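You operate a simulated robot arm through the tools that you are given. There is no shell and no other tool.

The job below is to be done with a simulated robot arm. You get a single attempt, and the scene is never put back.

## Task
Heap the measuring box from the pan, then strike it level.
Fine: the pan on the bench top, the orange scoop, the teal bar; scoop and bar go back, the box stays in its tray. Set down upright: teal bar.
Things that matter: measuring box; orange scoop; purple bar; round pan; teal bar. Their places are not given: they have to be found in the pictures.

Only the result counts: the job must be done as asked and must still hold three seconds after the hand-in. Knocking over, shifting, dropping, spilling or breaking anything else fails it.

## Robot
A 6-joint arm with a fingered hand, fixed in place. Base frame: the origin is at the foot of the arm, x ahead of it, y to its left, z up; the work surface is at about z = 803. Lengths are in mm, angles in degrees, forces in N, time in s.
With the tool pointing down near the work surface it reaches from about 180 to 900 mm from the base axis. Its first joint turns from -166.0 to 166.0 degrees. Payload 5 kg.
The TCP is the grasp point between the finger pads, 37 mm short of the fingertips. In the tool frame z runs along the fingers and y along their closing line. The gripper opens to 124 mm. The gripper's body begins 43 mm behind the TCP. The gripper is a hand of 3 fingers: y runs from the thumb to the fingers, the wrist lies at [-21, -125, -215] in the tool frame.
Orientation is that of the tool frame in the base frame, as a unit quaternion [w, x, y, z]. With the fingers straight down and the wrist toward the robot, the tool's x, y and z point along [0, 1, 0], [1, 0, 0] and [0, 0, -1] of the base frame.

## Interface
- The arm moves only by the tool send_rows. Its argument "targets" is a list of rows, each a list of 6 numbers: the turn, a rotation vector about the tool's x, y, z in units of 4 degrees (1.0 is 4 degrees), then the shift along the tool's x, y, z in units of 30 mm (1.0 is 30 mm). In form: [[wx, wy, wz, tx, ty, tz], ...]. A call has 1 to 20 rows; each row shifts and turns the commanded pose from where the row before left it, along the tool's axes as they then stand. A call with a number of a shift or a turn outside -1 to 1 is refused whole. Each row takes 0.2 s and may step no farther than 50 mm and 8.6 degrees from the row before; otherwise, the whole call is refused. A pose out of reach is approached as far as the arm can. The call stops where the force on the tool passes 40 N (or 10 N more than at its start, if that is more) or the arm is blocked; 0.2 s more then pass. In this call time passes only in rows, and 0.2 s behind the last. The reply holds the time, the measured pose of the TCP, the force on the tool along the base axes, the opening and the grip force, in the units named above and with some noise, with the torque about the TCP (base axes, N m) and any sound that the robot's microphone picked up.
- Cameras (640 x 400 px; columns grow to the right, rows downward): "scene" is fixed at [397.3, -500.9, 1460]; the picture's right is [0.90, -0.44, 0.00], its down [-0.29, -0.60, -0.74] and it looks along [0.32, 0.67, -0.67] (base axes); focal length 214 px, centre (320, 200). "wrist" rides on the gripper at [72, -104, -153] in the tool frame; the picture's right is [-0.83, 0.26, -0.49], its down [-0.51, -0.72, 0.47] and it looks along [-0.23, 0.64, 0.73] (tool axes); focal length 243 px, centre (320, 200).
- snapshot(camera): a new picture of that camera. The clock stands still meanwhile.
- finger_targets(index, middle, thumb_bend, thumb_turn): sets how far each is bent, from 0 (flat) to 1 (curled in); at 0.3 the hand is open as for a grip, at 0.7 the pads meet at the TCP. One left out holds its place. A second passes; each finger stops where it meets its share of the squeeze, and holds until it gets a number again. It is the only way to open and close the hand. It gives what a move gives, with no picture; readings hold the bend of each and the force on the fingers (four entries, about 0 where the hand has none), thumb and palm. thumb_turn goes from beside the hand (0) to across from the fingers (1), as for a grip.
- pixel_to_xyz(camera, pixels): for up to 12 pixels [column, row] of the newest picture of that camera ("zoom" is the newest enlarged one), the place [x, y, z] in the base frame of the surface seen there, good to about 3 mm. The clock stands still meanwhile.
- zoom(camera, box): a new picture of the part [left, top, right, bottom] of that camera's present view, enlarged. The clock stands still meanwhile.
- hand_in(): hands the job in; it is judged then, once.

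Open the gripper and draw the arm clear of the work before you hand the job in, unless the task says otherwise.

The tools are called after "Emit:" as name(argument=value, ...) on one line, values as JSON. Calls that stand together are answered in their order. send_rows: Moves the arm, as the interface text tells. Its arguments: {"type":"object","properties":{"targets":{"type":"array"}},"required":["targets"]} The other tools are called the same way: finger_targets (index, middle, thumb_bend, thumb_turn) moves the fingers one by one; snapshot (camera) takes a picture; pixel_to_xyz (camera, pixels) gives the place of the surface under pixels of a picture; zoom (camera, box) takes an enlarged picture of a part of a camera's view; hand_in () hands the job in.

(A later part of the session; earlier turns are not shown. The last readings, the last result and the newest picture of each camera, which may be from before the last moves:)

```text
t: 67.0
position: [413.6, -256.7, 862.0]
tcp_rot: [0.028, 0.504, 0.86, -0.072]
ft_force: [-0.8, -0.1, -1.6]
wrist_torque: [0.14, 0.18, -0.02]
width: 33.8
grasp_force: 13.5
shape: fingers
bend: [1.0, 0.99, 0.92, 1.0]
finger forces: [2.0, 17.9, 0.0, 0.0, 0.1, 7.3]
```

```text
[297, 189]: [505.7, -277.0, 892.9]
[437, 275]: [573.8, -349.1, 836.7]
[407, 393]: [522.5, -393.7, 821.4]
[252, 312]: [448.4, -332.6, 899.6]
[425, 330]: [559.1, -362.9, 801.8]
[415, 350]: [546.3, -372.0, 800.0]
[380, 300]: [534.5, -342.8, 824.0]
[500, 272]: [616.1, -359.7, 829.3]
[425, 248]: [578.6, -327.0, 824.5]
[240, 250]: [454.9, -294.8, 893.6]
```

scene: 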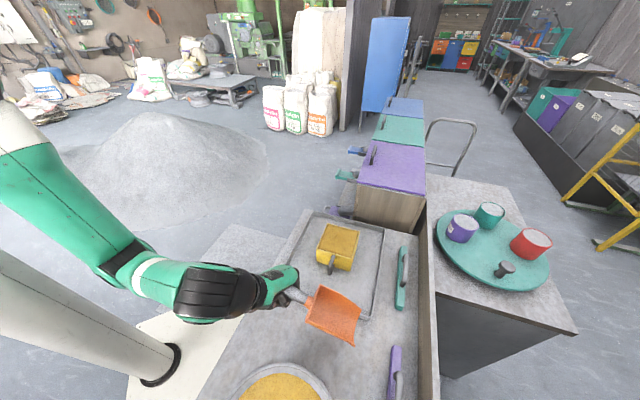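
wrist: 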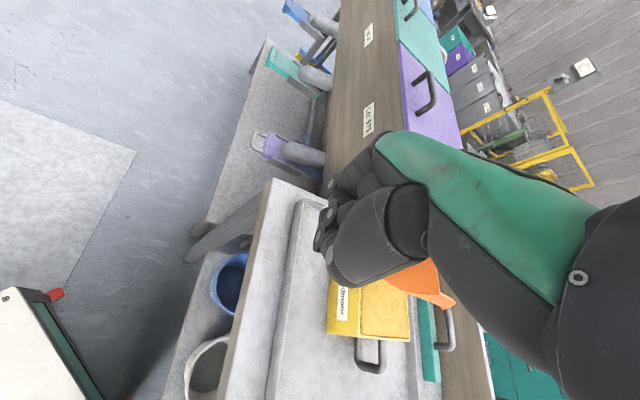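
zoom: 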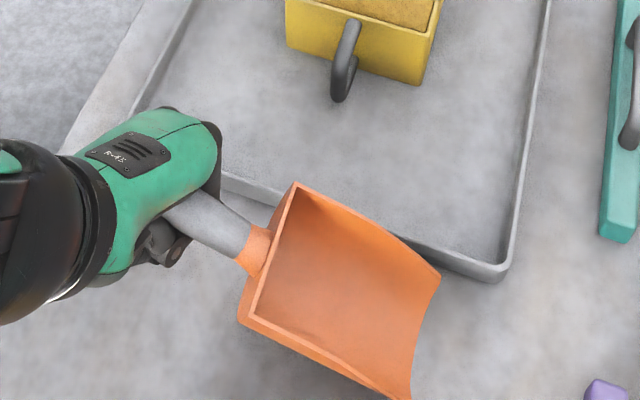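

The front corners are near (574,-349) and (520,-400), right where they lay at first. I'll lower gently in 3 mm steps until the lip rests on the bench.

Emit:
send_rows(targets=[[0, 0, 0, 0.0125, 0.0095, 0.0992], [0, 0, 0, 0.0125, 0.0095, 0.0992], [0, 0, 0, 0.0125, 0.0095, 0.0992], [0, 0, 0, 0.0125, 0.0095, 0.0992]])

```text
t: 68.0
position: [414.2, -254.8, 849.5]
tcp_rot: [0.027, 0.504, 0.86, -0.073]
ft_force: [0.1, 0.5, -0.8]
wrist_torque: [0.02, 0.01, 0.0]
width: 34.1
grasp_force: 12.7
shape: fingers
bend: [1.0, 0.99, 0.92, 1.0]
finger forces: [2.2, 16.5, 0.0, 0.0, 0.0, 6.4]
```

The wrist torque dropped to zero, so the lip is resting lightly on the bench. I'll begin opening: first relax fingers and thumb to the loose hold I had when the handle first rode up.

Emit:
finger_targets(index=0.84, middle=0.84, thumb_bend=0.77)

Emit:
zoom(camera="scene", box=[250, 250, 400, 350])

```text
t: 69.0
position: [413.7, -255.2, 849.9]
tcp_rot: [0.027, 0.504, 0.86, -0.073]
ft_force: [0.2, 0.5, -0.8]
wrist_torque: [-0.03, 0.01, 0.02]
width: 43.0
grasp_force: 0.0
shape: fingers
bend: [0.95, 0.85, 0.76, 1.0]
finger forces: [0.0, 0.1, 0.0, 0.0, 0.0, 0.1]
```

```text
4.00 times, centred on (325, 300) of scene
```

zoom: 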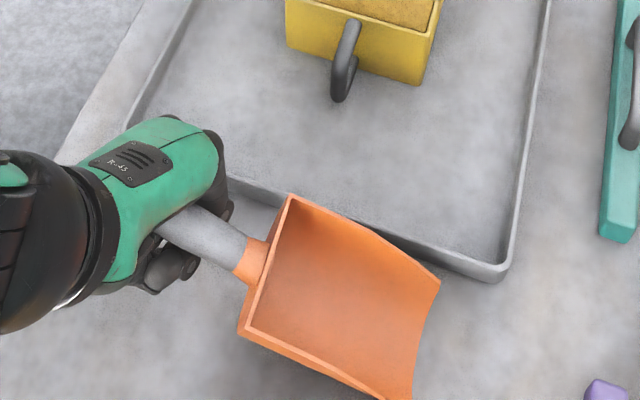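

The squeeze is gone and the handle is sinking; the index finger is still at 0.95, perhaps hooked by the thumb. I'll open the thumb next and the fingers a bit more.

Emit:
finger_targets(thumb_bend=0.55, index=0.8, middle=0.8)

Emit:
zoom(camera="scene", box=[250, 250, 400, 350])

```text
t: 70.0
position: [414.1, -255.9, 849.1]
tcp_rot: [0.027, 0.505, 0.86, -0.072]
ft_force: [-0.6, -0.6, -0.4]
wrist_torque: [0.02, 0.02, -0.03]
width: 18.3
grasp_force: 0.3
shape: fingers
bend: [0.8, 0.8, 0.55, 1.0]
finger forces: [0.0, 0.8, 0.0, 0.0, 0.1, 0.0]
```

```text
4.00 times, centred on (325, 300) of scene
```

zoom: 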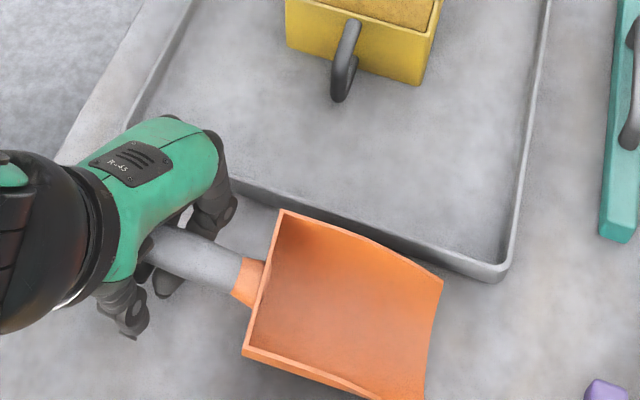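

The scoop is settling flatter as the fingers open. I'll open fingers and thumb further.

Emit:
finger_targets(thumb_bend=0.45, index=0.68, middle=0.68)

Emit:
zoom(camera="scene", box=[250, 250, 400, 350])

```text
t: 71.0
position: [414.4, -256.6, 850.5]
tcp_rot: [0.027, 0.504, 0.86, -0.073]
ft_force: [0.1, 0.4, -1.3]
wrist_torque: [-0.01, 0.0, -0.04]
width: 47.1
grasp_force: 0.9
shape: fingers
bend: [0.68, 0.68, 0.45, 0.99]
finger forces: [0.1, 0.8, 0.0, 0.0, 0.1, 0.0]
```

```text
4.00 times, centred on (325, 300) of scene
```

zoom: 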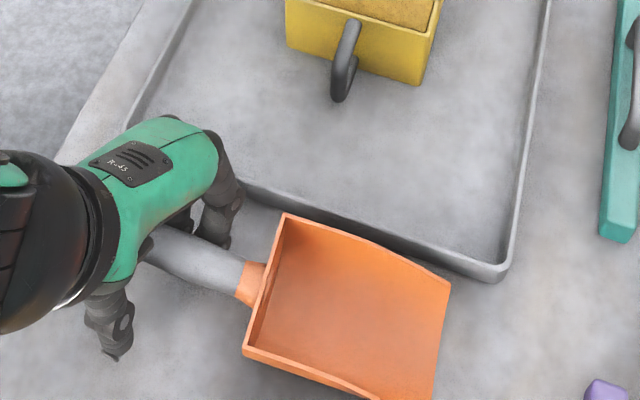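

The scoop looks nearly flat; a finger still touches lightly (0.8 N). I'll measure whether it rests fully on the bench.

Emit:
pixel_to_xyz(camera="zoom", pixels=[[286, 216], [365, 243], [447, 287], [248, 350], [350, 385], [290, 300], [350, 290], [400, 330], [210, 265], [180, 245], [250, 285], [420, 300]])

```text
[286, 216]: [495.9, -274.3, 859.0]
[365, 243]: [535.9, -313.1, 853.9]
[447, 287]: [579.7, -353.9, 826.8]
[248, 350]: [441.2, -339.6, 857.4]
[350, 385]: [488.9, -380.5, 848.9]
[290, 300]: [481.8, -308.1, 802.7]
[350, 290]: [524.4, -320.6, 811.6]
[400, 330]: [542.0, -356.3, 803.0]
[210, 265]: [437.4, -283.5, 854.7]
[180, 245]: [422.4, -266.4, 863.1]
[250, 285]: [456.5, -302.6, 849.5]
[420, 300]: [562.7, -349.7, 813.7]
```

The scoop is flat again, about 10 mm from where it first lay. I'll open the fingers slightly more to free the handle and then rise straight up.

Emit:
finger_targets(thumb_bend=0.4, index=0.6, middle=0.6)

Emit:
zoom(camera="scene", box=[250, 250, 400, 350])

```text
t: 72.0
position: [415.2, -257.1, 849.0]
tcp_rot: [0.027, 0.504, 0.86, -0.072]
ft_force: [-0.6, -0.6, -0.6]
wrist_torque: [0.0, -0.04, 0.02]
width: 66.8
grasp_force: 0.0
shape: fingers
bend: [0.6, 0.6, 0.4, 0.99]
finger forces: [0.1, 0.0, 0.1, 0.0, 0.0, 0.1]
```

```text
4.00 times, centred on (325, 300) of scene
```

zoom: 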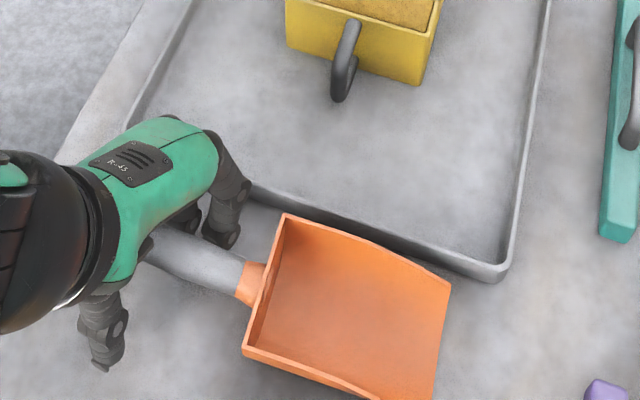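

All contact is gone. I'll rise straight up 60 mm off the handle.

Emit:
send_rows(targets=[[0, 0, 0, -0.0625, -0.0475, -0.496], [0, 0, 0, -0.0625, -0.0475, -0.496], [0, 0, 0, -0.0625, -0.0475, -0.496], [0, 0, 0, -0.0625, -0.0475, -0.496]])

Emit:
zoom(camera="scene", box=[250, 250, 400, 350])

```text
t: 73.0
position: [414.8, -255.9, 910.4]
tcp_rot: [0.027, 0.504, 0.86, -0.072]
ft_force: [0.7, -0.3, 0.5]
wrist_torque: [-0.04, 0.01, -0.01]
width: 66.6
grasp_force: 0.0
shape: fingers
bend: [0.6, 0.6, 0.4, 0.99]
finger forces: [0.0, 0.1, 0.1, 0.0, 0.1, 0.0]
```

```text
4.00 times, centred on (325, 300) of scene
```

zoom: 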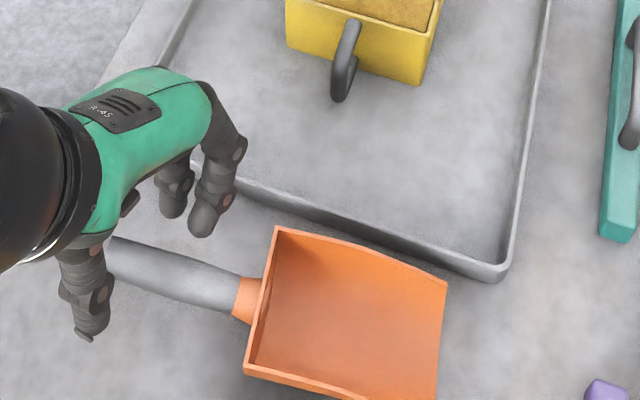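

The scoop is released and rests on the bench. I'll measure its place against where it first lay.

Emit:
pixel_to_xyz(camera="zoom", pixels=[[278, 231], [360, 252], [444, 288], [247, 367], [250, 300], [350, 330], [420, 340], [200, 275], [120, 255], [180, 270], [340, 395], [225, 300]])

```text
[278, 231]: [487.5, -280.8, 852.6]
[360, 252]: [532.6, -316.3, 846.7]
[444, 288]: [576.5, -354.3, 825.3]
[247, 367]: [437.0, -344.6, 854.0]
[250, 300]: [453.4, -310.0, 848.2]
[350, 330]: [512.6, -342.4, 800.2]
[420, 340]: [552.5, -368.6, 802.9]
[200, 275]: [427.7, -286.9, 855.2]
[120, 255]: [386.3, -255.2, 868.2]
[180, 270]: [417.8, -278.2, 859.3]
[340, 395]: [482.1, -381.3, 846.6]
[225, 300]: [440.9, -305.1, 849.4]
```

The scoop lies about 15 mm and 7° off its first place, flat on the bench and clear of everything. Next is the teal bar: I'll straighten the hand and move up and over toward it, above everything on the bench.

Emit:
send_rows(targets=[[-0.69, 0.86, 0, 0, 0, -0.1], [-0.69, 0.86, 0, 0, 0, -0.1], [0, 0, 0, -0.2, 0.3, -0.4], [0, 0, 0, -0.338, 0.518, -0.36], [0, 0, 0, -0.338, 0.518, -0.36], [0, 0, 0, -0.338, 0.518, -0.36], [0, 0, 0, -0.338, 0.518, -0.36], [0, 0, 0, -0.338, 0.518, -0.36], [0, 0, 0, -0.338, 0.518, -0.3], [0, 0, 0, -0.338, 0.518, -0.3], [0, 0, 0, -0.338, 0.518, -0.3], [0, 0, 0, -0.338, 0.518, -0.3]])

Emit:
finger_targets(index=0.3, middle=0.3, thumb_bend=0.3, thumb_turn=1.0)

```text
t: 75.6
position: [591.4, -268.6, 1019.0]
tcp_rot: [0.0, 0.506, 0.862, 0.0]
ft_force: [0.0, -0.4, 0.3]
wrist_torque: [0.0, -0.01, 0.0]
width: 67.3
grasp_force: 0.1
shape: fingers
bend: [0.6, 0.6, 0.4, 0.99]
finger forces: [0.0, 0.0, 0.1, 0.1, 0.1, 0.0]
```

```text
t: 76.6
position: [591.3, -268.5, 1018.8]
tcp_rot: [0.0, 0.505, 0.863, 0.0]
ft_force: [-0.5, -0.6, 0.0]
wrist_torque: [-0.01, 0.01, -0.02]
width: 128.4
grasp_force: 0.1
shape: fingers
bend: [0.3, 0.3, 0.3, 0.98]
finger forces: [0.0, 0.1, 0.0, 0.0, 0.1, 0.0]
```

The hand is upright and open at (591,-269,1019). I'll turn it about 75° so the closing line lies across the teal bar, then look.

Emit:
send_rows(targets=[[0, 0, 0.983, 0, 0, 0], [0, 0, 0.983, 0, 0, 0], [0, 0, 0.983, 0, 0, 0], [0, 0, 0.983, 0, 0, 0], [0, 0, 0.983, 0, 0, 0], [0, 0, 0.983, 0, 0, 0], [0, 0, 0.983, 0, 0, 0], [0, 0, 0.983, 0, 0, 0], [0, 0, 0.983, 0, 0, 0], [0, 0, 0.983, 0, 0, 0], [0, 0, 0.983, 0, 0, 0], [0, 0, 0.983, 0, 0, 0], [0, 0, 0.983, 0, 0, 0], [0, 0, 0.983, 0, 0, 0], [0, 0, 0.983, 0, 0, 0], [0, 0, 0.983, 0, 0, 0], [0, 0, 0.983, 0, 0, 0], [0, 0, 0.983, 0, 0, 0], [0, 0, 0.983, 0, 0, 0]])

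Emit:
snapshot(camera="wrist")

Emit:
snapshot(camera="scene")

```text
t: 80.6
position: [591.6, -268.0, 1017.0]
tcp_rot: [0.0, 0.925, 0.379, -0.001]
ft_force: [-0.2, -0.5, -0.1]
wrist_torque: [-0.04, 0.03, 0.02]
width: 128.4
grasp_force: 0.0
shape: fingers
bend: [0.3, 0.3, 0.3, 0.98]
finger forces: [0.0, 0.1, 0.0, 0.0, 0.1, 0.0]
```

```text
taken
```

wrist: 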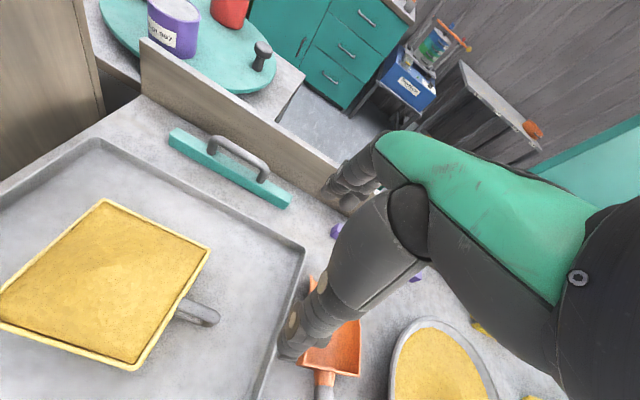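

```text
taken
```

scene: 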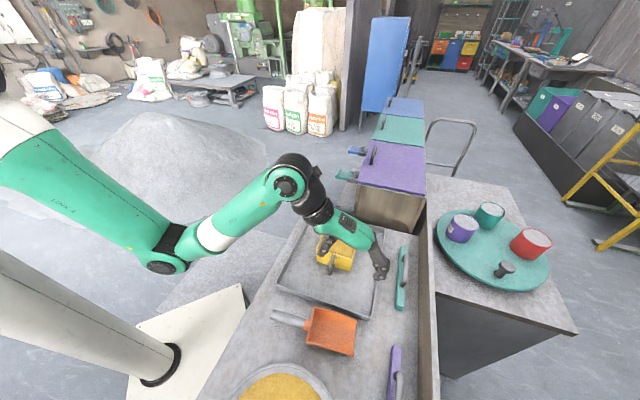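

The wrist view now shows the heaped box from above, the bar with its bow handle at (235,165), and the side board behind it. I'll zoom and measure the bar, handle and board.

Emit:
zoom(camera="wrist", box=[140, 90, 340, 215])

Emit:
pixel_to_xyz(camera="zoom", pixels=[[115, 128], [95, 165], [480, 330], [465, 355], [290, 245], [230, 170], [270, 175], [330, 210], [375, 250], [400, 290], [240, 200], [300, 215]])

Emit:
pixel_to_xyz(camera="wrist", pixels=[[145, 45], [250, 115], [330, 170], [145, 90], [260, 160], [108, 202], [208, 250], [130, 370], [2, 320], [105, 280], [215, 150], [255, 120]])

```text
3.20 times, centred on (240, 152) of wrist
```

zoom: 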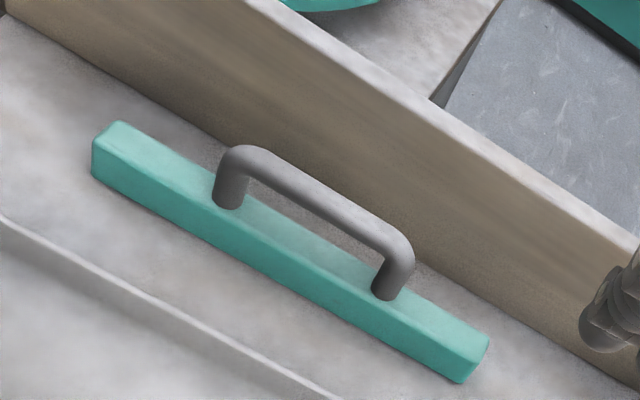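

```text
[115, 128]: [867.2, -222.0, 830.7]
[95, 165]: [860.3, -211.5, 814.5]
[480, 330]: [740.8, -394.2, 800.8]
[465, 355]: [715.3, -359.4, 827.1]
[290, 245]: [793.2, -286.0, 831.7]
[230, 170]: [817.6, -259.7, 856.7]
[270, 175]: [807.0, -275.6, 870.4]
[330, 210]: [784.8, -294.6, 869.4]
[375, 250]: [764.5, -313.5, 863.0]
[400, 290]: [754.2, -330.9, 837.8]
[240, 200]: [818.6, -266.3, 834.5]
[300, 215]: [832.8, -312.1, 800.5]
```

```text
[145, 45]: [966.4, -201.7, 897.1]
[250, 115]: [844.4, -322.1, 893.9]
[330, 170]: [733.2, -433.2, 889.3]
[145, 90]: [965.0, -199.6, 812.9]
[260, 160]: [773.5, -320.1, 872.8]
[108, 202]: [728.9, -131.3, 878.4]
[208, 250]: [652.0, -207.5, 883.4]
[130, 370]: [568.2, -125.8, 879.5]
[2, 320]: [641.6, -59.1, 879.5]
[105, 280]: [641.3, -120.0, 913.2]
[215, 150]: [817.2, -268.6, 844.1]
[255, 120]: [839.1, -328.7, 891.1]
```

The bar is about 219 mm long, centred at (788,-295) along 45°, its grip at z≈867 is about 14 mm thick, and the board stands about 57 mm behind it up to z≈893. Before grasping I'll close the hand partly in the air to see how the pads meet on so thin a handle.

Emit:
finger_targets(index=0.64, middle=0.64, thumb_bend=0.64)

Emit:
zoom(camera="scene", box=[320, 195, 420, 295])

Emit:
snapshot(camera="wrist")

```text
t: 81.6
position: [592.3, -268.8, 1017.8]
tcp_rot: [0.0, 0.925, 0.379, -0.002]
ft_force: [-1.0, 0.4, 0.3]
wrist_torque: [0.01, 0.01, 0.02]
width: 25.3
grasp_force: 0.1
shape: fingers
bend: [0.64, 0.64, 0.64, 1.0]
finger forces: [0.0, 0.0, 0.0, 0.0, 0.1, 0.0]
```

```text
4.00 times, centred on (370, 245) of scene
```

zoom: 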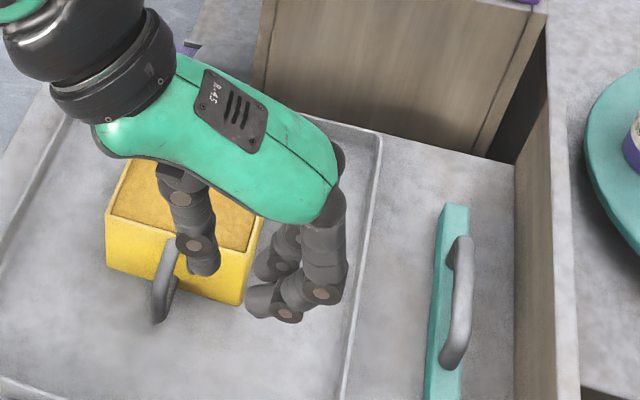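

```text
taken
```

wrist: 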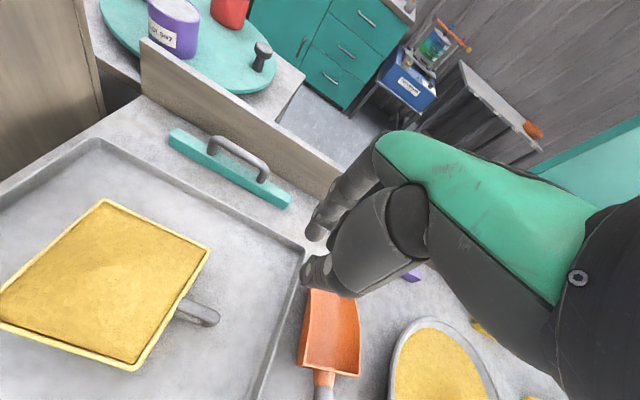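

The fingers curl like hooks, their end segments pointing in toward a straight thumb. I'll measure where fingertips and thumb tip lie relative to the TCP (592,-269,1018).

Emit:
pixel_to_xyz(camera="zoom", pixels=[[255, 303], [285, 315], [320, 293], [270, 265], [330, 250], [203, 268], [195, 245], [190, 275], [262, 250], [300, 290], [340, 230], [180, 200]])

```text
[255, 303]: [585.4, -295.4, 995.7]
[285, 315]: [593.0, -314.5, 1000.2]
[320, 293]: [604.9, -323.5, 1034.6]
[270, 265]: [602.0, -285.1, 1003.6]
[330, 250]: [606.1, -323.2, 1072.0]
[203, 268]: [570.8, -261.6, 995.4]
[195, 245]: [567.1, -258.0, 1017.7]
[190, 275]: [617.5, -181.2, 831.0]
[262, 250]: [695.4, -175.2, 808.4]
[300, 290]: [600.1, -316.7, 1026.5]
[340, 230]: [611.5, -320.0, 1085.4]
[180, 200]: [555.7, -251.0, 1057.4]
```

At 0.64 the fingertips sit about 15–22 mm below the TCP as hooks, while the thumb stays nearly straight, so a handle resting in the hooks can be clamped by the thumb. I'll set the fingers part-open and move above the bar's grip, offset 16 mm to the tray side to stay clear of the board.

Emit:
finger_targets(index=0.5, middle=0.5, thumb_bend=0.45)

Emit:
send_rows(targets=[[0, 0, 0, 0.49, 0.596, 0.24], [0, 0, 0, 0.49, 0.596, 0.24], [0, 0, 0, 0.49, 0.596, 0.24], [0, 0, 0, 0.49, 0.596, 0.24], [0, 0, 0, 0.49, 0.596, 0.24], [0, 0, 0, 0.49, 0.596, 0.24], [0, 0, 0, 0.49, 0.596, 0.24], [0, 0, 0, 0.49, 0.596, 0.24]])

Emit:
zoom(camera="scene", box=[350, 200, 450, 320])

Emit:
snapshot(camera="wrist")

```text
t: 82.6
position: [591.1, -268.0, 1017.8]
tcp_rot: [0.0, 0.925, 0.379, -0.001]
ft_force: [0.1, -0.2, -0.1]
wrist_torque: [-0.01, 0.0, 0.04]
width: 74.6
grasp_force: 0.1
shape: fingers
bend: [0.5, 0.5, 0.45, 0.99]
finger forces: [0.1, 0.0, 0.0, 0.0, 0.1, 0.0]
```

```text
t: 84.4
position: [776.7, -288.0, 959.1]
tcp_rot: [0.0, 0.926, 0.379, -0.002]
ft_force: [-0.6, 0.0, -0.2]
wrist_torque: [0.01, 0.0, 0.0]
width: 74.9
grasp_force: 0.1
shape: fingers
bend: [0.5, 0.5, 0.45, 0.99]
finger forces: [0.0, 0.0, 0.0, 0.0, 0.0, 0.0]
```

```text
3.33 times, centred on (400, 260) of scene
```

zoom: 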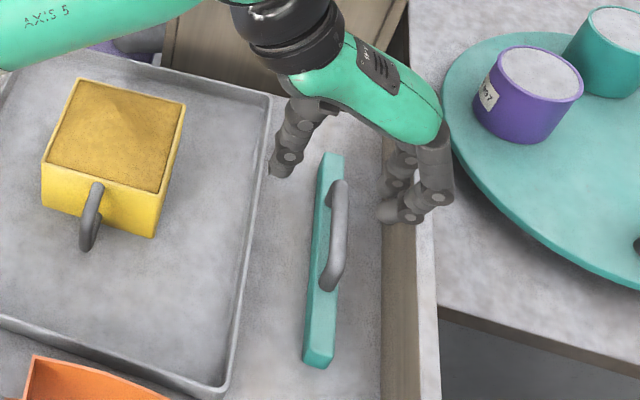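

```text
taken
```

wrist: 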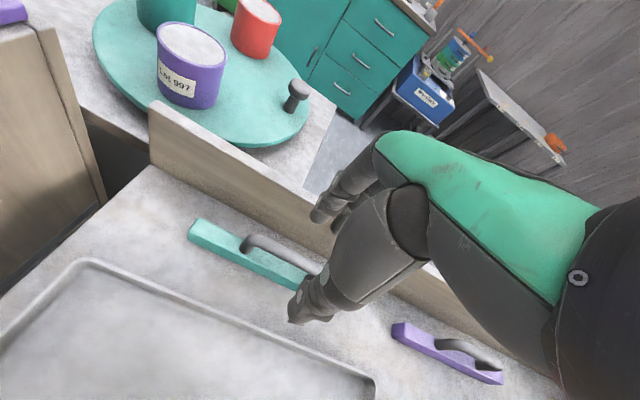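

The hand is above the bar with fingers on the board side. I'll measure fingertips, knuckles, thumb tip and the board's edge for clearance before descending.

Emit:
pixel_to_xyz(camera="zoom", pixels=[[385, 212], [410, 215], [437, 197], [448, 180], [440, 145], [405, 190], [275, 172], [290, 155], [388, 240], [384, 260], [340, 190], [330, 250]])

```text
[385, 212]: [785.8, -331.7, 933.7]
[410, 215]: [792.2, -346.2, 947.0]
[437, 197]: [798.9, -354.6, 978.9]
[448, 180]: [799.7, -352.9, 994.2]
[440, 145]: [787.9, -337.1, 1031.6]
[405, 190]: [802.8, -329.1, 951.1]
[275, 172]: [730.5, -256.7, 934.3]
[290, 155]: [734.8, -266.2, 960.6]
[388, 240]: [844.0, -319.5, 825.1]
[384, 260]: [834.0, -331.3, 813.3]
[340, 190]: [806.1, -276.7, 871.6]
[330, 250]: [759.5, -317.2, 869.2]
```

The outermost knuckle clears the board by about 7 mm and the thumb would be right at the tray rim, so I'll tuck the thumb in a bit. Then I'll descend to about z=872.

Emit:
finger_targets(thumb_bend=0.53)

Emit:
send_rows(targets=[[0, 0, 0, 0, -0.03, 0.6], [0, 0, 0, 0, -0.03, 0.6], [0, 0, 0, 0, 0, 0.6], [0, 0, 0, 0, 0, 0.5], [0, 0, 0, 0, 0, 0.3], [0, 0, 0, 0, 0, 0.3]])

Emit:
zoom(camera="scene", box=[350, 210, 450, 320])

Emit:
snapshot(camera="wrist")

```text
t: 85.4
position: [777.6, -289.2, 959.8]
tcp_rot: [0.0, 0.925, 0.38, 0.0]
ft_force: [0.0, 0.7, -0.1]
wrist_torque: [0.0, -0.02, 0.02]
width: 63.3
grasp_force: 0.1
shape: fingers
bend: [0.5, 0.5, 0.53, 1.0]
finger forces: [0.0, 0.1, 0.0, 0.0, 0.0, 0.1]
```

```text
t: 86.8
position: [776.2, -286.0, 872.2]
tcp_rot: [0.001, 0.926, 0.379, -0.002]
ft_force: [-2.2, 1.8, 0.9]
wrist_torque: [-0.07, -0.06, -0.04]
width: 63.2
grasp_force: 0.8
shape: fingers
bend: [0.5, 0.51, 0.53, 1.0]
finger forces: [0.0, 2.8, 0.0, 0.1, 0.0, 0.0]
```

```text
3.64 times, centred on (400, 265) of scene
```

zoom: 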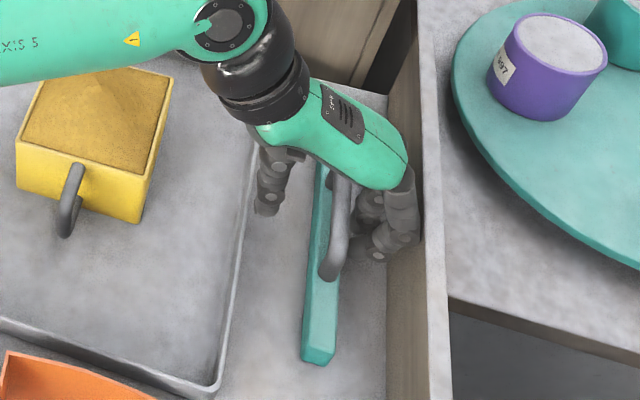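

```text
taken
```

wrist: 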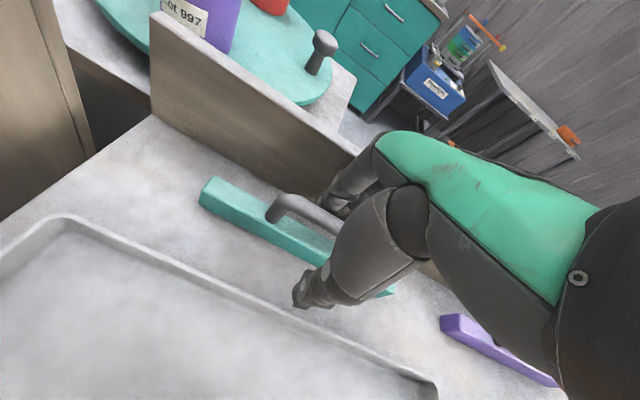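

The middle finger brushes the board lightly (2.8 N); curling will draw it inward. I'll hook the fingers under the grip now.

Emit:
finger_targets(index=0.62, middle=0.62)

Emit:
zoom(camera="scene", box=[360, 220, 440, 310])

```text
t: 87.8
position: [776.2, -286.0, 872.2]
tcp_rot: [0.0, 0.925, 0.379, -0.001]
ft_force: [-0.5, -0.9, 0.2]
wrist_torque: [-0.05, -0.05, -0.02]
width: 45.5
grasp_force: 0.9
shape: fingers
bend: [0.61, 0.62, 0.53, 1.0]
finger forces: [0.7, 0.4, 0.0, 0.1, 0.0, 0.0]
```

```text
4.44 times, centred on (400, 265) of scene
```

zoom: 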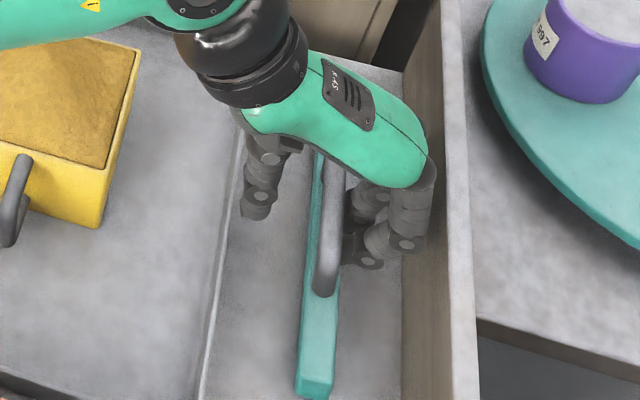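

The fingertips touch the grip's side rather than passing beneath it. I'll open slightly, lower 6 mm, and curl under.

Emit:
finger_targets(index=0.57, middle=0.57)

Emit:
send_rows(targets=[[0, 0, 0, 0, 0, 0.12], [0, 0, 0, 0, 0, 0.12]])

Emit:
finger_targets(index=0.68, middle=0.68)

Emit:
zoom(camera="scene", box=[360, 220, 440, 310])

```text
t: 88.8
position: [775.1, -285.2, 871.4]
tcp_rot: [0.0, 0.925, 0.379, -0.001]
ft_force: [0.5, 0.2, 0.5]
wrist_torque: [0.01, 0.0, -0.05]
width: 54.3
grasp_force: 0.6
shape: fingers
bend: [0.56, 0.56, 0.53, 1.0]
finger forces: [0.4, 0.5, 0.1, 0.0, 0.1, 0.0]
```

```text
t: 89.4
position: [776.2, -288.4, 870.5]
tcp_rot: [0.003, 0.925, 0.379, 0.002]
ft_force: [2.0, -2.0, 23.4]
wrist_torque: [-0.71, -0.39, 0.05]
width: 54.2
grasp_force: 11.1
shape: fingers
bend: [0.56, 0.55, 0.53, 1.0]
finger forces: [0.1, 22.8, 0.0, 0.0, 0.0, 0.0]
```

```text
t: 90.4
position: [776.1, -287.8, 867.2]
tcp_rot: [0.001, 0.926, 0.378, 0.001]
ft_force: [6.7, -6.3, 23.9]
wrist_torque: [-0.41, -0.41, 0.01]
width: 36.9
grasp_force: 13.9
shape: fingers
bend: [0.67, 0.67, 0.53, 1.0]
finger forces: [13.2, 13.7, 0.0, 0.1, 0.1, 0.0]
```

```text
4.44 times, centred on (400, 265) of scene
```

zoom: 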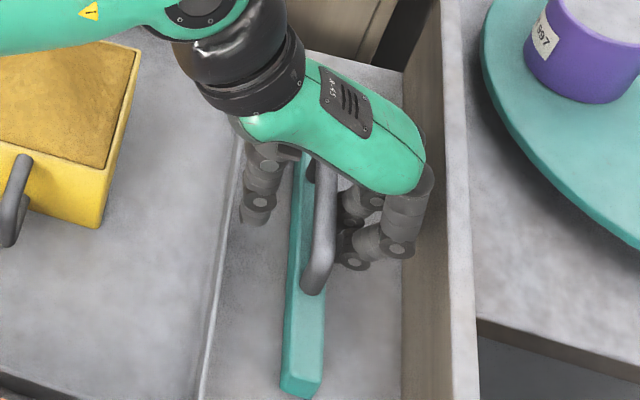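

The fingertips are now pressing on the bar's top (about 13 N each, 24 N upward on the hand), and the bar slid a few millimetres toward the tray. I'll raise the hand in small steps to relieve that while the fingers stay hooked under the grip.

Emit:
send_rows(targets=[[0, 0, 0, 0, 0, -0.1]])

Emit:
zoom(camera="scene", box=[360, 220, 440, 310])

```text
t: 90.8
position: [775.1, -285.7, 866.7]
tcp_rot: [0.0, 0.925, 0.379, -0.003]
ft_force: [6.4, -4.3, 15.0]
wrist_torque: [-0.28, -0.34, 0.0]
width: 38.2
grasp_force: 8.9
shape: fingers
bend: [0.66, 0.67, 0.53, 1.0]
finger forces: [9.5, 8.6, 0.0, 0.0, 0.0, 0.1]
```

```text
4.44 times, centred on (400, 265) of scene
```

zoom: 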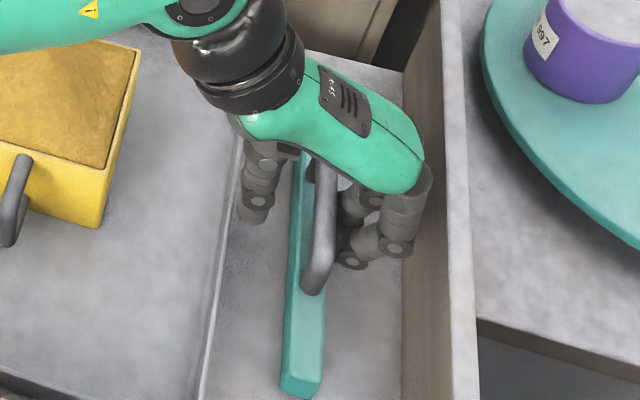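

The load fell to 15 N. I'll rise a few more millimetres.

Emit:
send_rows(targets=[[0, 0, 0, 0, 0, -0.1], [0, 0, 0, 0, 0, -0.1]])

Emit:
zoom(camera="scene", box=[360, 220, 440, 310])

Emit:
pixel_to_xyz(camera="zoom", pixels=[[312, 285], [325, 200], [300, 390], [320, 375], [292, 280], [322, 310], [345, 255], [255, 215], [330, 180], [318, 250]])

```text
t: 91.4
position: [773.7, -285.5, 872.9]
tcp_rot: [0.0, 0.925, 0.379, -0.002]
ft_force: [-0.4, -0.5, 0.0]
wrist_torque: [-0.03, -0.04, 0.0]
width: 36.1
grasp_force: 0.1
shape: fingers
bend: [0.68, 0.68, 0.53, 1.0]
finger forces: [0.0, 0.0, 0.0, 0.1, 0.0, 0.0]
```

```text
4.44 times, centred on (400, 265) of scene
```

zoom: 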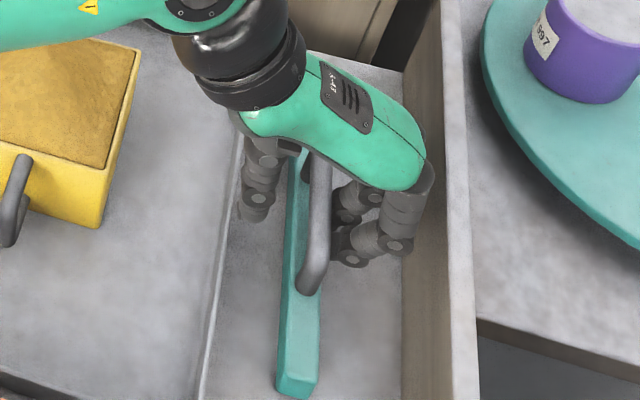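

```text
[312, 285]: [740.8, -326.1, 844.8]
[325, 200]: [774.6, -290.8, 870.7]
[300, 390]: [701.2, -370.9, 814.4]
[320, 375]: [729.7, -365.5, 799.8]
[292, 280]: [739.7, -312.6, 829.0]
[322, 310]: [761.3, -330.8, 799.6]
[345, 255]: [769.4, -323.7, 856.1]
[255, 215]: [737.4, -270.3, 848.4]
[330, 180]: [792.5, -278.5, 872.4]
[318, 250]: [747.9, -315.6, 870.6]
```

The hand is free of load again, with the grip about 6 mm to the finger side of the TCP and level with the fingertips. I'll close the thumb to press the grip against the fingers.

Emit:
finger_targets(thumb_bend=0.72)

Emit:
zoom(camera="scene", box=[360, 220, 440, 310])

```text
t: 92.4
position: [774.9, -287.5, 874.4]
tcp_rot: [0.0, 0.926, 0.378, -0.001]
ft_force: [-0.1, -1.6, -0.7]
wrist_torque: [-0.01, 0.01, 0.0]
width: 6.6
grasp_force: 0.0
shape: fingers
bend: [0.68, 0.68, 0.72, 1.0]
finger forces: [0.4, 0.0, 0.0, 0.0, 0.6, 0.0]
```

```text
4.44 times, centred on (400, 265) of scene
```

zoom: 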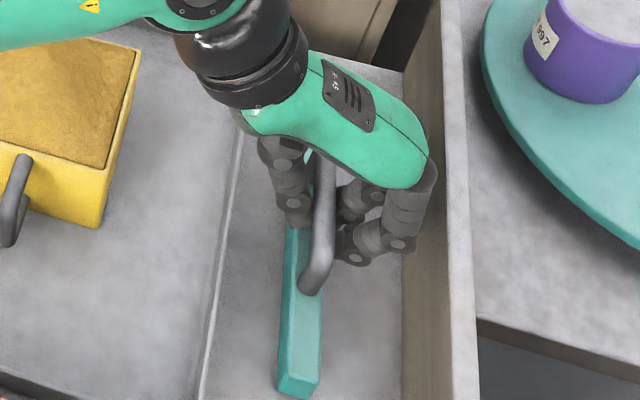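

The thumb now just touches the grip (0.6 N). I'll press it further.

Emit:
finger_targets(thumb_bend=0.85)

Emit:
zoom(camera="scene", box=[360, 220, 440, 310])

```text
t: 93.4
position: [774.7, -288.0, 874.2]
tcp_rot: [0.0, 0.926, 0.379, -0.001]
ft_force: [-0.5, 0.8, -1.9]
wrist_torque: [-0.03, 0.0, 0.01]
width: 4.4
grasp_force: 12.8
shape: fingers
bend: [0.62, 0.68, 0.79, 1.0]
finger forces: [9.2, 1.6, 0.1, 0.1, 13.5, 0.0]
```

```text
4.44 times, centred on (400, 265) of scene
```

zoom: 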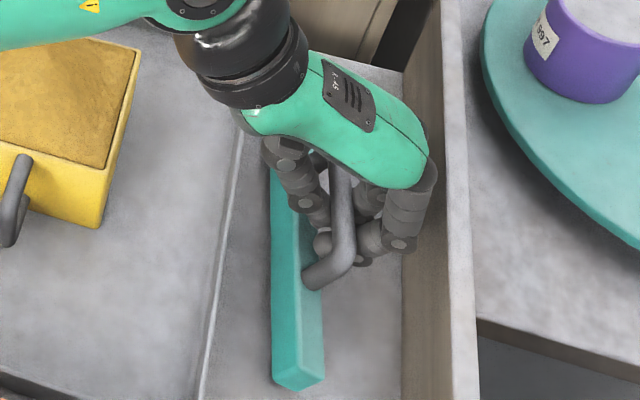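

The grip is now pinched (thumb 13.5 N, index 9.2 N), but the bar has leaned over toward the board. I'll measure the lean.

Emit:
pixel_to_xyz(camera="zoom", pixels=[[340, 190], [345, 235], [335, 265], [312, 280], [285, 230], [275, 225], [298, 330], [276, 330], [300, 388], [318, 375], [322, 330], [273, 378]])

```text
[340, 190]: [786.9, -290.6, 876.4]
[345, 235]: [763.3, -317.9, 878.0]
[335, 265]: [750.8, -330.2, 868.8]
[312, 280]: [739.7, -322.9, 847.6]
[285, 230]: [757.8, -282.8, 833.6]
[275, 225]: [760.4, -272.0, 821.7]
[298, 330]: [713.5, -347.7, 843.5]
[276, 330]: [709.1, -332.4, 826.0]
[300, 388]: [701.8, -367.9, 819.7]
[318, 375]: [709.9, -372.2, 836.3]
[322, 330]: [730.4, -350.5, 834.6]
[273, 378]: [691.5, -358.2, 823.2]
```

The grip has moved about 25 mm toward the board and the bar leans roughly 30°. While still pinching it, I'll move the hand back toward the tray by about that much so the bar stands upright again on the bench.

Emit:
send_rows(targets=[[0, 0, 0, 0, -0.2, 0.02], [0, 0, 0, 0, -0.2, 0.03], [0, 0, 0, 0, -0.2, 0.04], [0, 0, 0, 0, -0.2, 0.04]])

Emit:
zoom(camera="scene", box=[360, 220, 440, 310])

Emit:
pixel_to_xyz(camera="zoom", pixels=[[340, 190], [300, 300]])

```text
t: 94.4
position: [758.6, -269.4, 871.6]
tcp_rot: [0.0, 0.925, 0.379, -0.001]
ft_force: [0.1, -0.5, -0.9]
wrist_torque: [0.0, -0.06, -0.08]
width: 4.4
grasp_force: 11.5
shape: fingers
bend: [0.62, 0.68, 0.79, 1.0]
finger forces: [9.7, 0.4, 0.0, 0.0, 13.5, 0.0]
```

```text
4.44 times, centred on (400, 265) of scene
```

zoom: 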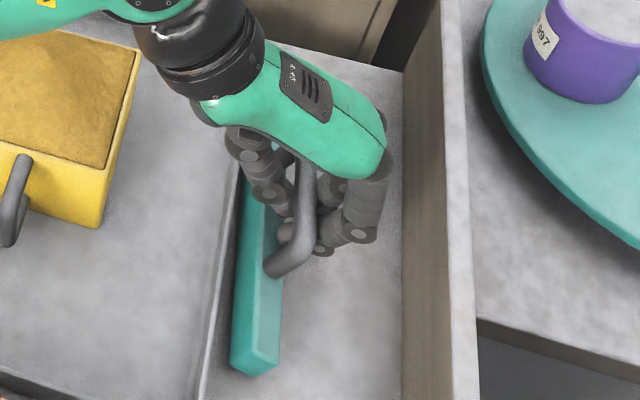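

```text
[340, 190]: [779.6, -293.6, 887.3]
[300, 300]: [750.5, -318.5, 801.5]
```

The bar came along rigidly, still leaning, so the pinch is firm enough to hold its angle. I'll lift it straight up 60 mm and then correct the lean by tilting the hand.

Emit:
send_rows(targets=[[0, 0, 0, 0, 0.05, -0.5], [0, 0, 0, 0, 0.05, -0.5], [0, 0, 0, 0, 0, -0.5], [0, 0, 0, 0, 0, -0.5], [0, 0, 0, 0, 0, -0.5], [0, 0, 0, 0, 0, -0.5]])

Emit:
zoom(camera="scene", box=[350, 190, 440, 300])

Emit:
snapshot(camera="wrist")

```text
t: 95.8
position: [760.8, -270.1, 959.1]
tcp_rot: [0.0, 0.926, 0.378, -0.001]
ft_force: [0.0, -0.1, -2.0]
wrist_torque: [0.01, 0.05, -0.01]
width: 4.6
grasp_force: 12.2
shape: fingers
bend: [0.62, 0.68, 0.79, 1.0]
finger forces: [9.0, 1.7, 0.0, 0.1, 13.3, 0.0]
```

```text
3.64 times, centred on (395, 245) of scene
```

zoom: 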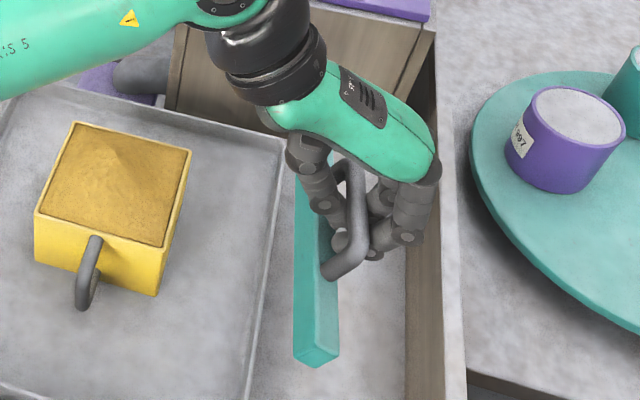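

```text
taken
```

wrist: 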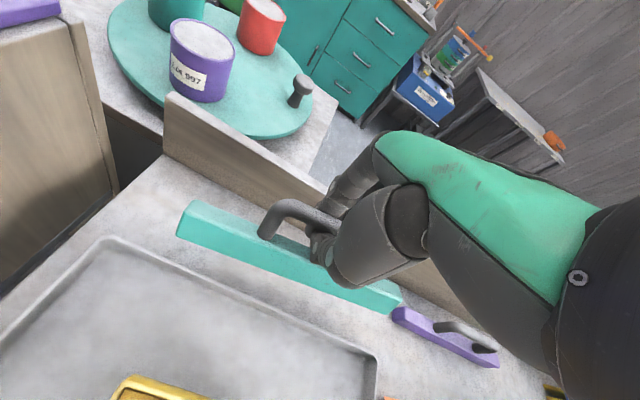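

The bar hangs firmly from the pinch (about 2 N weight). I'll zoom in from both cameras to measure its lean and direction.

Emit:
zoom(camera="wrist", box=[160, 180, 420, 330])

Emit:
pixel_to_xyz(camera="zoom", pixels=[[75, 52], [45, 135], [70, 110], [300, 165], [280, 200], [580, 270], [570, 320], [200, 125], [180, 160], [320, 80], [480, 240], [465, 285]])

Emit:
zoom(camera="scene", box=[380, 210, 430, 300])

Emit:
pixel_to_xyz(camera="zoom", pixels=[[225, 200], [260, 250]])

```text
2.46 times, centred on (290, 255) of wrist
```

zoom: 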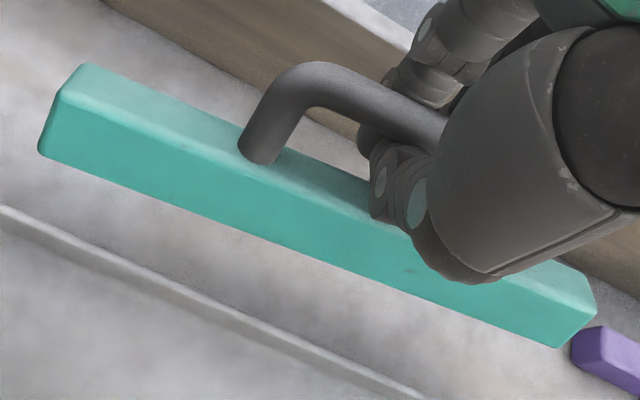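

```text
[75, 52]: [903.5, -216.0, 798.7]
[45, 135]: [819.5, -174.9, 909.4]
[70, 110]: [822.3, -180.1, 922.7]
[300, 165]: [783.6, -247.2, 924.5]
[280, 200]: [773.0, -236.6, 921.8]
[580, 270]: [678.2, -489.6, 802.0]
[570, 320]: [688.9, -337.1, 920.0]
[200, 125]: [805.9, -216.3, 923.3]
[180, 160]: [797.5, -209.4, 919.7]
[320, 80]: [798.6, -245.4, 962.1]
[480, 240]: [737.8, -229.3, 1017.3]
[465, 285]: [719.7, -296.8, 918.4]
```

```text
4.44 times, centred on (405, 255) of scene
```

zoom: 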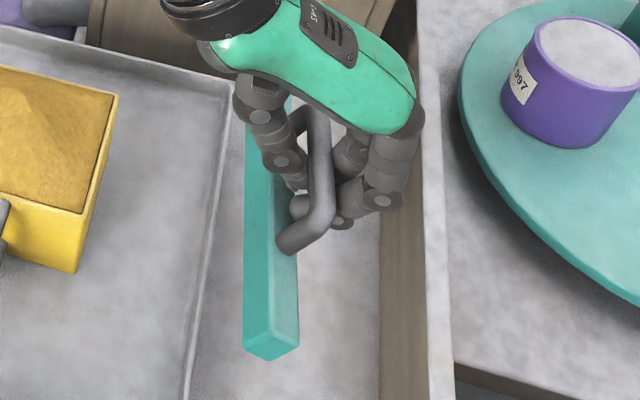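

```text
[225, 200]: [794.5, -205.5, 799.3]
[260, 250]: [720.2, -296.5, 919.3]
```

I'll read the bar's edges at both ends from each view.

Emit:
pixel_to_xyz(camera="zoom", pixels=[[247, 340], [270, 352], [273, 335], [295, 338], [246, 200], [268, 190], [272, 250], [246, 280], [292, 280], [318, 160], [325, 200], [285, 245]])

Emit:
pixel_to_xyz(camera="wrist", pixels=[[193, 204], [186, 215], [179, 233], [396, 293], [392, 303], [385, 312], [240, 225], [235, 238], [228, 255], [285, 205], [270, 235], [250, 262]])

```text
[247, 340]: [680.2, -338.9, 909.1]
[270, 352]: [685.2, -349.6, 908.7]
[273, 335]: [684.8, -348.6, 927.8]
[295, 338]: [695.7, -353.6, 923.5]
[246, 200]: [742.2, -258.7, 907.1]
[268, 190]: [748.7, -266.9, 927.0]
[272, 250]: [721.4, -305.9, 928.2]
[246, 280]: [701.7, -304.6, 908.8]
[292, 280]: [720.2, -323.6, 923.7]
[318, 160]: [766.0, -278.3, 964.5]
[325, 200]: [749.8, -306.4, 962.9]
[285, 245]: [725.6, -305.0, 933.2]
```

```text
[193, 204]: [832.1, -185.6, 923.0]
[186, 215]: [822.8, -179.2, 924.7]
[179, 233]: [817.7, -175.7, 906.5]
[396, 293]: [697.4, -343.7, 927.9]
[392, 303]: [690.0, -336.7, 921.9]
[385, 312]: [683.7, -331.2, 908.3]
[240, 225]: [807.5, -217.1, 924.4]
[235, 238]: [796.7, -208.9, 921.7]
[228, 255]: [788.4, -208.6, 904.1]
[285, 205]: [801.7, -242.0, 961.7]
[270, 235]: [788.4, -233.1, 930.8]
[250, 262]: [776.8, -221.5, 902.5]
```

The bar is leaning about 18° toward the board and its direction is about 50° (box sides run at 46°); along its length it's level. I'll turn the hand 4° and tilt it 18° back so the bar becomes upright and in line.

Emit:
send_rows(targets=[[0, 0, 1, 0, 0, 0], [-0.896, 0.089, 0, 0, 0, 0], [-0.896, 0.089, 0, 0, 0, 0], [-0.896, 0.089, 0, 0, 0, 0], [-0.896, 0.089, 0, 0, 0, 0], [-0.896, 0.089, 0, 0, 0, 0]])

Emit:
zoom(camera="scene", box=[370, 200, 430, 300])

Emit:
snapshot(camera="wrist")

```text
t: 97.2
position: [759.1, -271.6, 961.6]
tcp_rot: [0.142, 0.926, 0.342, 0.068]
ft_force: [-0.4, -0.5, -1.6]
wrist_torque: [0.01, 0.0, -0.01]
width: 4.3
grasp_force: 11.5
shape: fingers
bend: [0.62, 0.68, 0.79, 1.0]
finger forces: [9.0, 1.6, 0.0, 0.1, 13.1, 0.0]
```

```text
4.00 times, centred on (400, 250) of scene
```

zoom: 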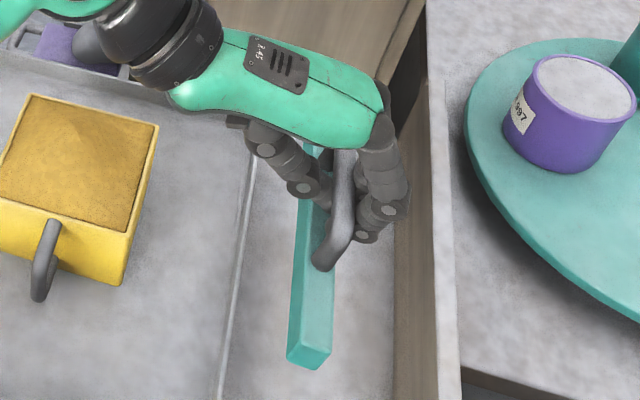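

```text
taken
```

wrist: 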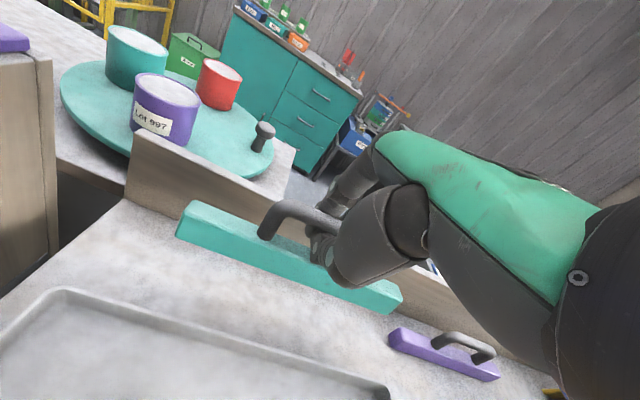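

The bar looks nearly upright now. I'll measure its edges again, in both views.

Emit:
pixel_to_xyz(camera="zoom", pixels=[[290, 345], [292, 352], [296, 335], [328, 340], [318, 352], [299, 250], [306, 250], [330, 290], [297, 290], [340, 170], [342, 215], [315, 300]])

Emit:
zoom(camera="wrist", box=[160, 180, 420, 330])

Emit:
pixel_to_xyz(camera="zoom", pixels=[[80, 54], [66, 72], [45, 130], [592, 272], [580, 285], [565, 325], [200, 115], [185, 130], [170, 180], [320, 68], [440, 230], [420, 270]])

```text
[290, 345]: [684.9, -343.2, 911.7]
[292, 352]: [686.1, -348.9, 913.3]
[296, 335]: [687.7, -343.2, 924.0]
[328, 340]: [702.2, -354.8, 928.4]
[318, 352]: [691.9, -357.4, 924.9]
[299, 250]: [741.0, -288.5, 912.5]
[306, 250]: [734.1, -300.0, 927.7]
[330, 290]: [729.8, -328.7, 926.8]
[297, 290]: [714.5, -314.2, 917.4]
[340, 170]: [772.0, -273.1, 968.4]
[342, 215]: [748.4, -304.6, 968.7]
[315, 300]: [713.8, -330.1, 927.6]
```

```text
2.46 times, centred on (290, 255) of wrist
```

zoom: 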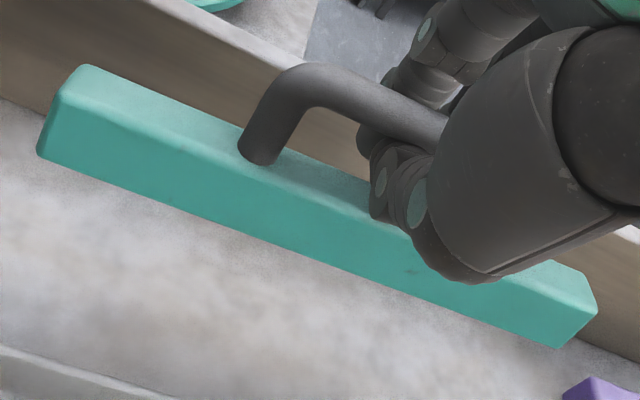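

```text
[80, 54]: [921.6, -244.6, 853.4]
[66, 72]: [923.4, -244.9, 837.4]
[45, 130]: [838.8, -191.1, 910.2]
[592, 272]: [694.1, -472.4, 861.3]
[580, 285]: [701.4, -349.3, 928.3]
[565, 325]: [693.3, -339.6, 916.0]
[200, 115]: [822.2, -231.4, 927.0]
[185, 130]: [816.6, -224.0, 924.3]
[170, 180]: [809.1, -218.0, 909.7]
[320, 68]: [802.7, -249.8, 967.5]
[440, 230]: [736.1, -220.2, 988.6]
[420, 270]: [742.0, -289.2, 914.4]
```

The bar is upright within about 2°, in line with the box sides, and level, with its underside 62 mm below the TCP. I'll raise it above the heap and carry it across to just over the box's far-left (robot-side) wall.

Emit:
send_rows(targets=[[0, 0, 0, 0.02, 0.207, -0.633], [0, 0, 0, 0.02, 0.207, -0.633], [0, 0, 0, 0.12, -0.896, -0.288], [0, 0, 0, 0.12, -0.896, -0.288], [0, 0, 0, 0.12, -0.896, -0.288], [0, 0, 0, 0.12, -0.896, -0.288], [0, 0, 0, 0.12, -0.896, -0.288], [0, 0, 0, 0.12, -0.896, -0.288], [0, 0, 0, 0.12, -0.896, -0.288], [0, 0, 0, 0.12, -0.896, -0.288], [0, 0, 0, 0.12, -0.896, -0.288]])

Emit:
zoom(camera="scene", box=[290, 170, 390, 280])

Emit:
snapshot(camera="wrist")

```text
t: 99.6
position: [617.7, -55.2, 998.3]
tcp_rot: [0.142, 0.927, 0.341, 0.068]
ft_force: [0.1, 0.4, -1.8]
wrist_torque: [0.01, 0.05, 0.0]
width: 4.5
grasp_force: 11.6
shape: fingers
bend: [0.62, 0.68, 0.79, 1.0]
finger forces: [9.1, 1.6, 0.0, 0.0, 12.8, 0.0]
```

```text
3.64 times, centred on (340, 225) of scene
```

zoom: 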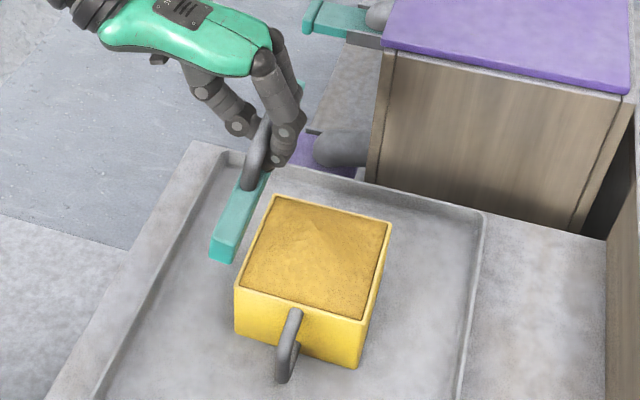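

```text
taken
```

wrist: 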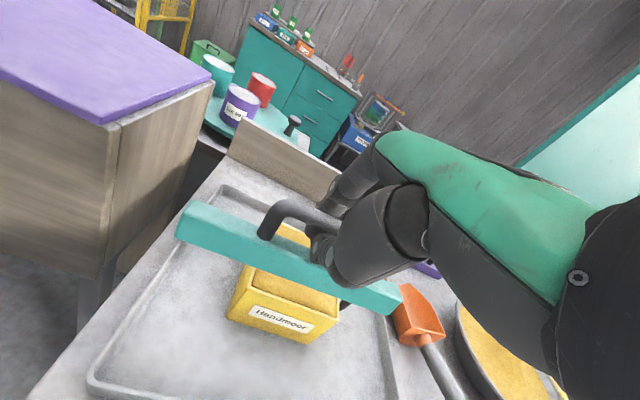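

The bar is over the box's robot-side wall at about z=937 underneath. I'll measure its near end and edges here, plus the rim and heap, before lowering.

Emit:
pixel_to_xyz(camera="zoom", pixels=[[212, 240], [235, 240], [228, 258], [212, 252], [240, 190], [262, 185], [225, 215], [248, 215], [245, 283], [275, 200], [320, 230], [295, 315]])

Emit:
pixel_to_xyz(camera="wrist", pixels=[[193, 204], [186, 213], [179, 232], [398, 293], [392, 300], [386, 310], [240, 222], [235, 232], [228, 250], [290, 205], [240, 290], [300, 300]])

```text
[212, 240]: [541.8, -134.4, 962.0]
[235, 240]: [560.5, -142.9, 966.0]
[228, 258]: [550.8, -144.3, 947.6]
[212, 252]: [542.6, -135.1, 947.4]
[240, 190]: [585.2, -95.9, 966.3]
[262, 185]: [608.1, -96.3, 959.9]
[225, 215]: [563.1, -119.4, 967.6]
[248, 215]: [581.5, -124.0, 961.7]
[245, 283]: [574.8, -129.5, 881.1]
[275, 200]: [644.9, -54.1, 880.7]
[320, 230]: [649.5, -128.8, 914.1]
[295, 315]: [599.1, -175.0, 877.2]
```

```text
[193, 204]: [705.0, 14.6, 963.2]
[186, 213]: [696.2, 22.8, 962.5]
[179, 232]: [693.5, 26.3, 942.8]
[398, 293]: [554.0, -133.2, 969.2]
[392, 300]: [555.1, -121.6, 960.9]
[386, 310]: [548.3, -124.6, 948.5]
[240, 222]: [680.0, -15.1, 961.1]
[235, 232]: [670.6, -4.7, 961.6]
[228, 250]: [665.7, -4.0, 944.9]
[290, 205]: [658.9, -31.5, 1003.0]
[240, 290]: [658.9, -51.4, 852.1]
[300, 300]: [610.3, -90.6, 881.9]
```

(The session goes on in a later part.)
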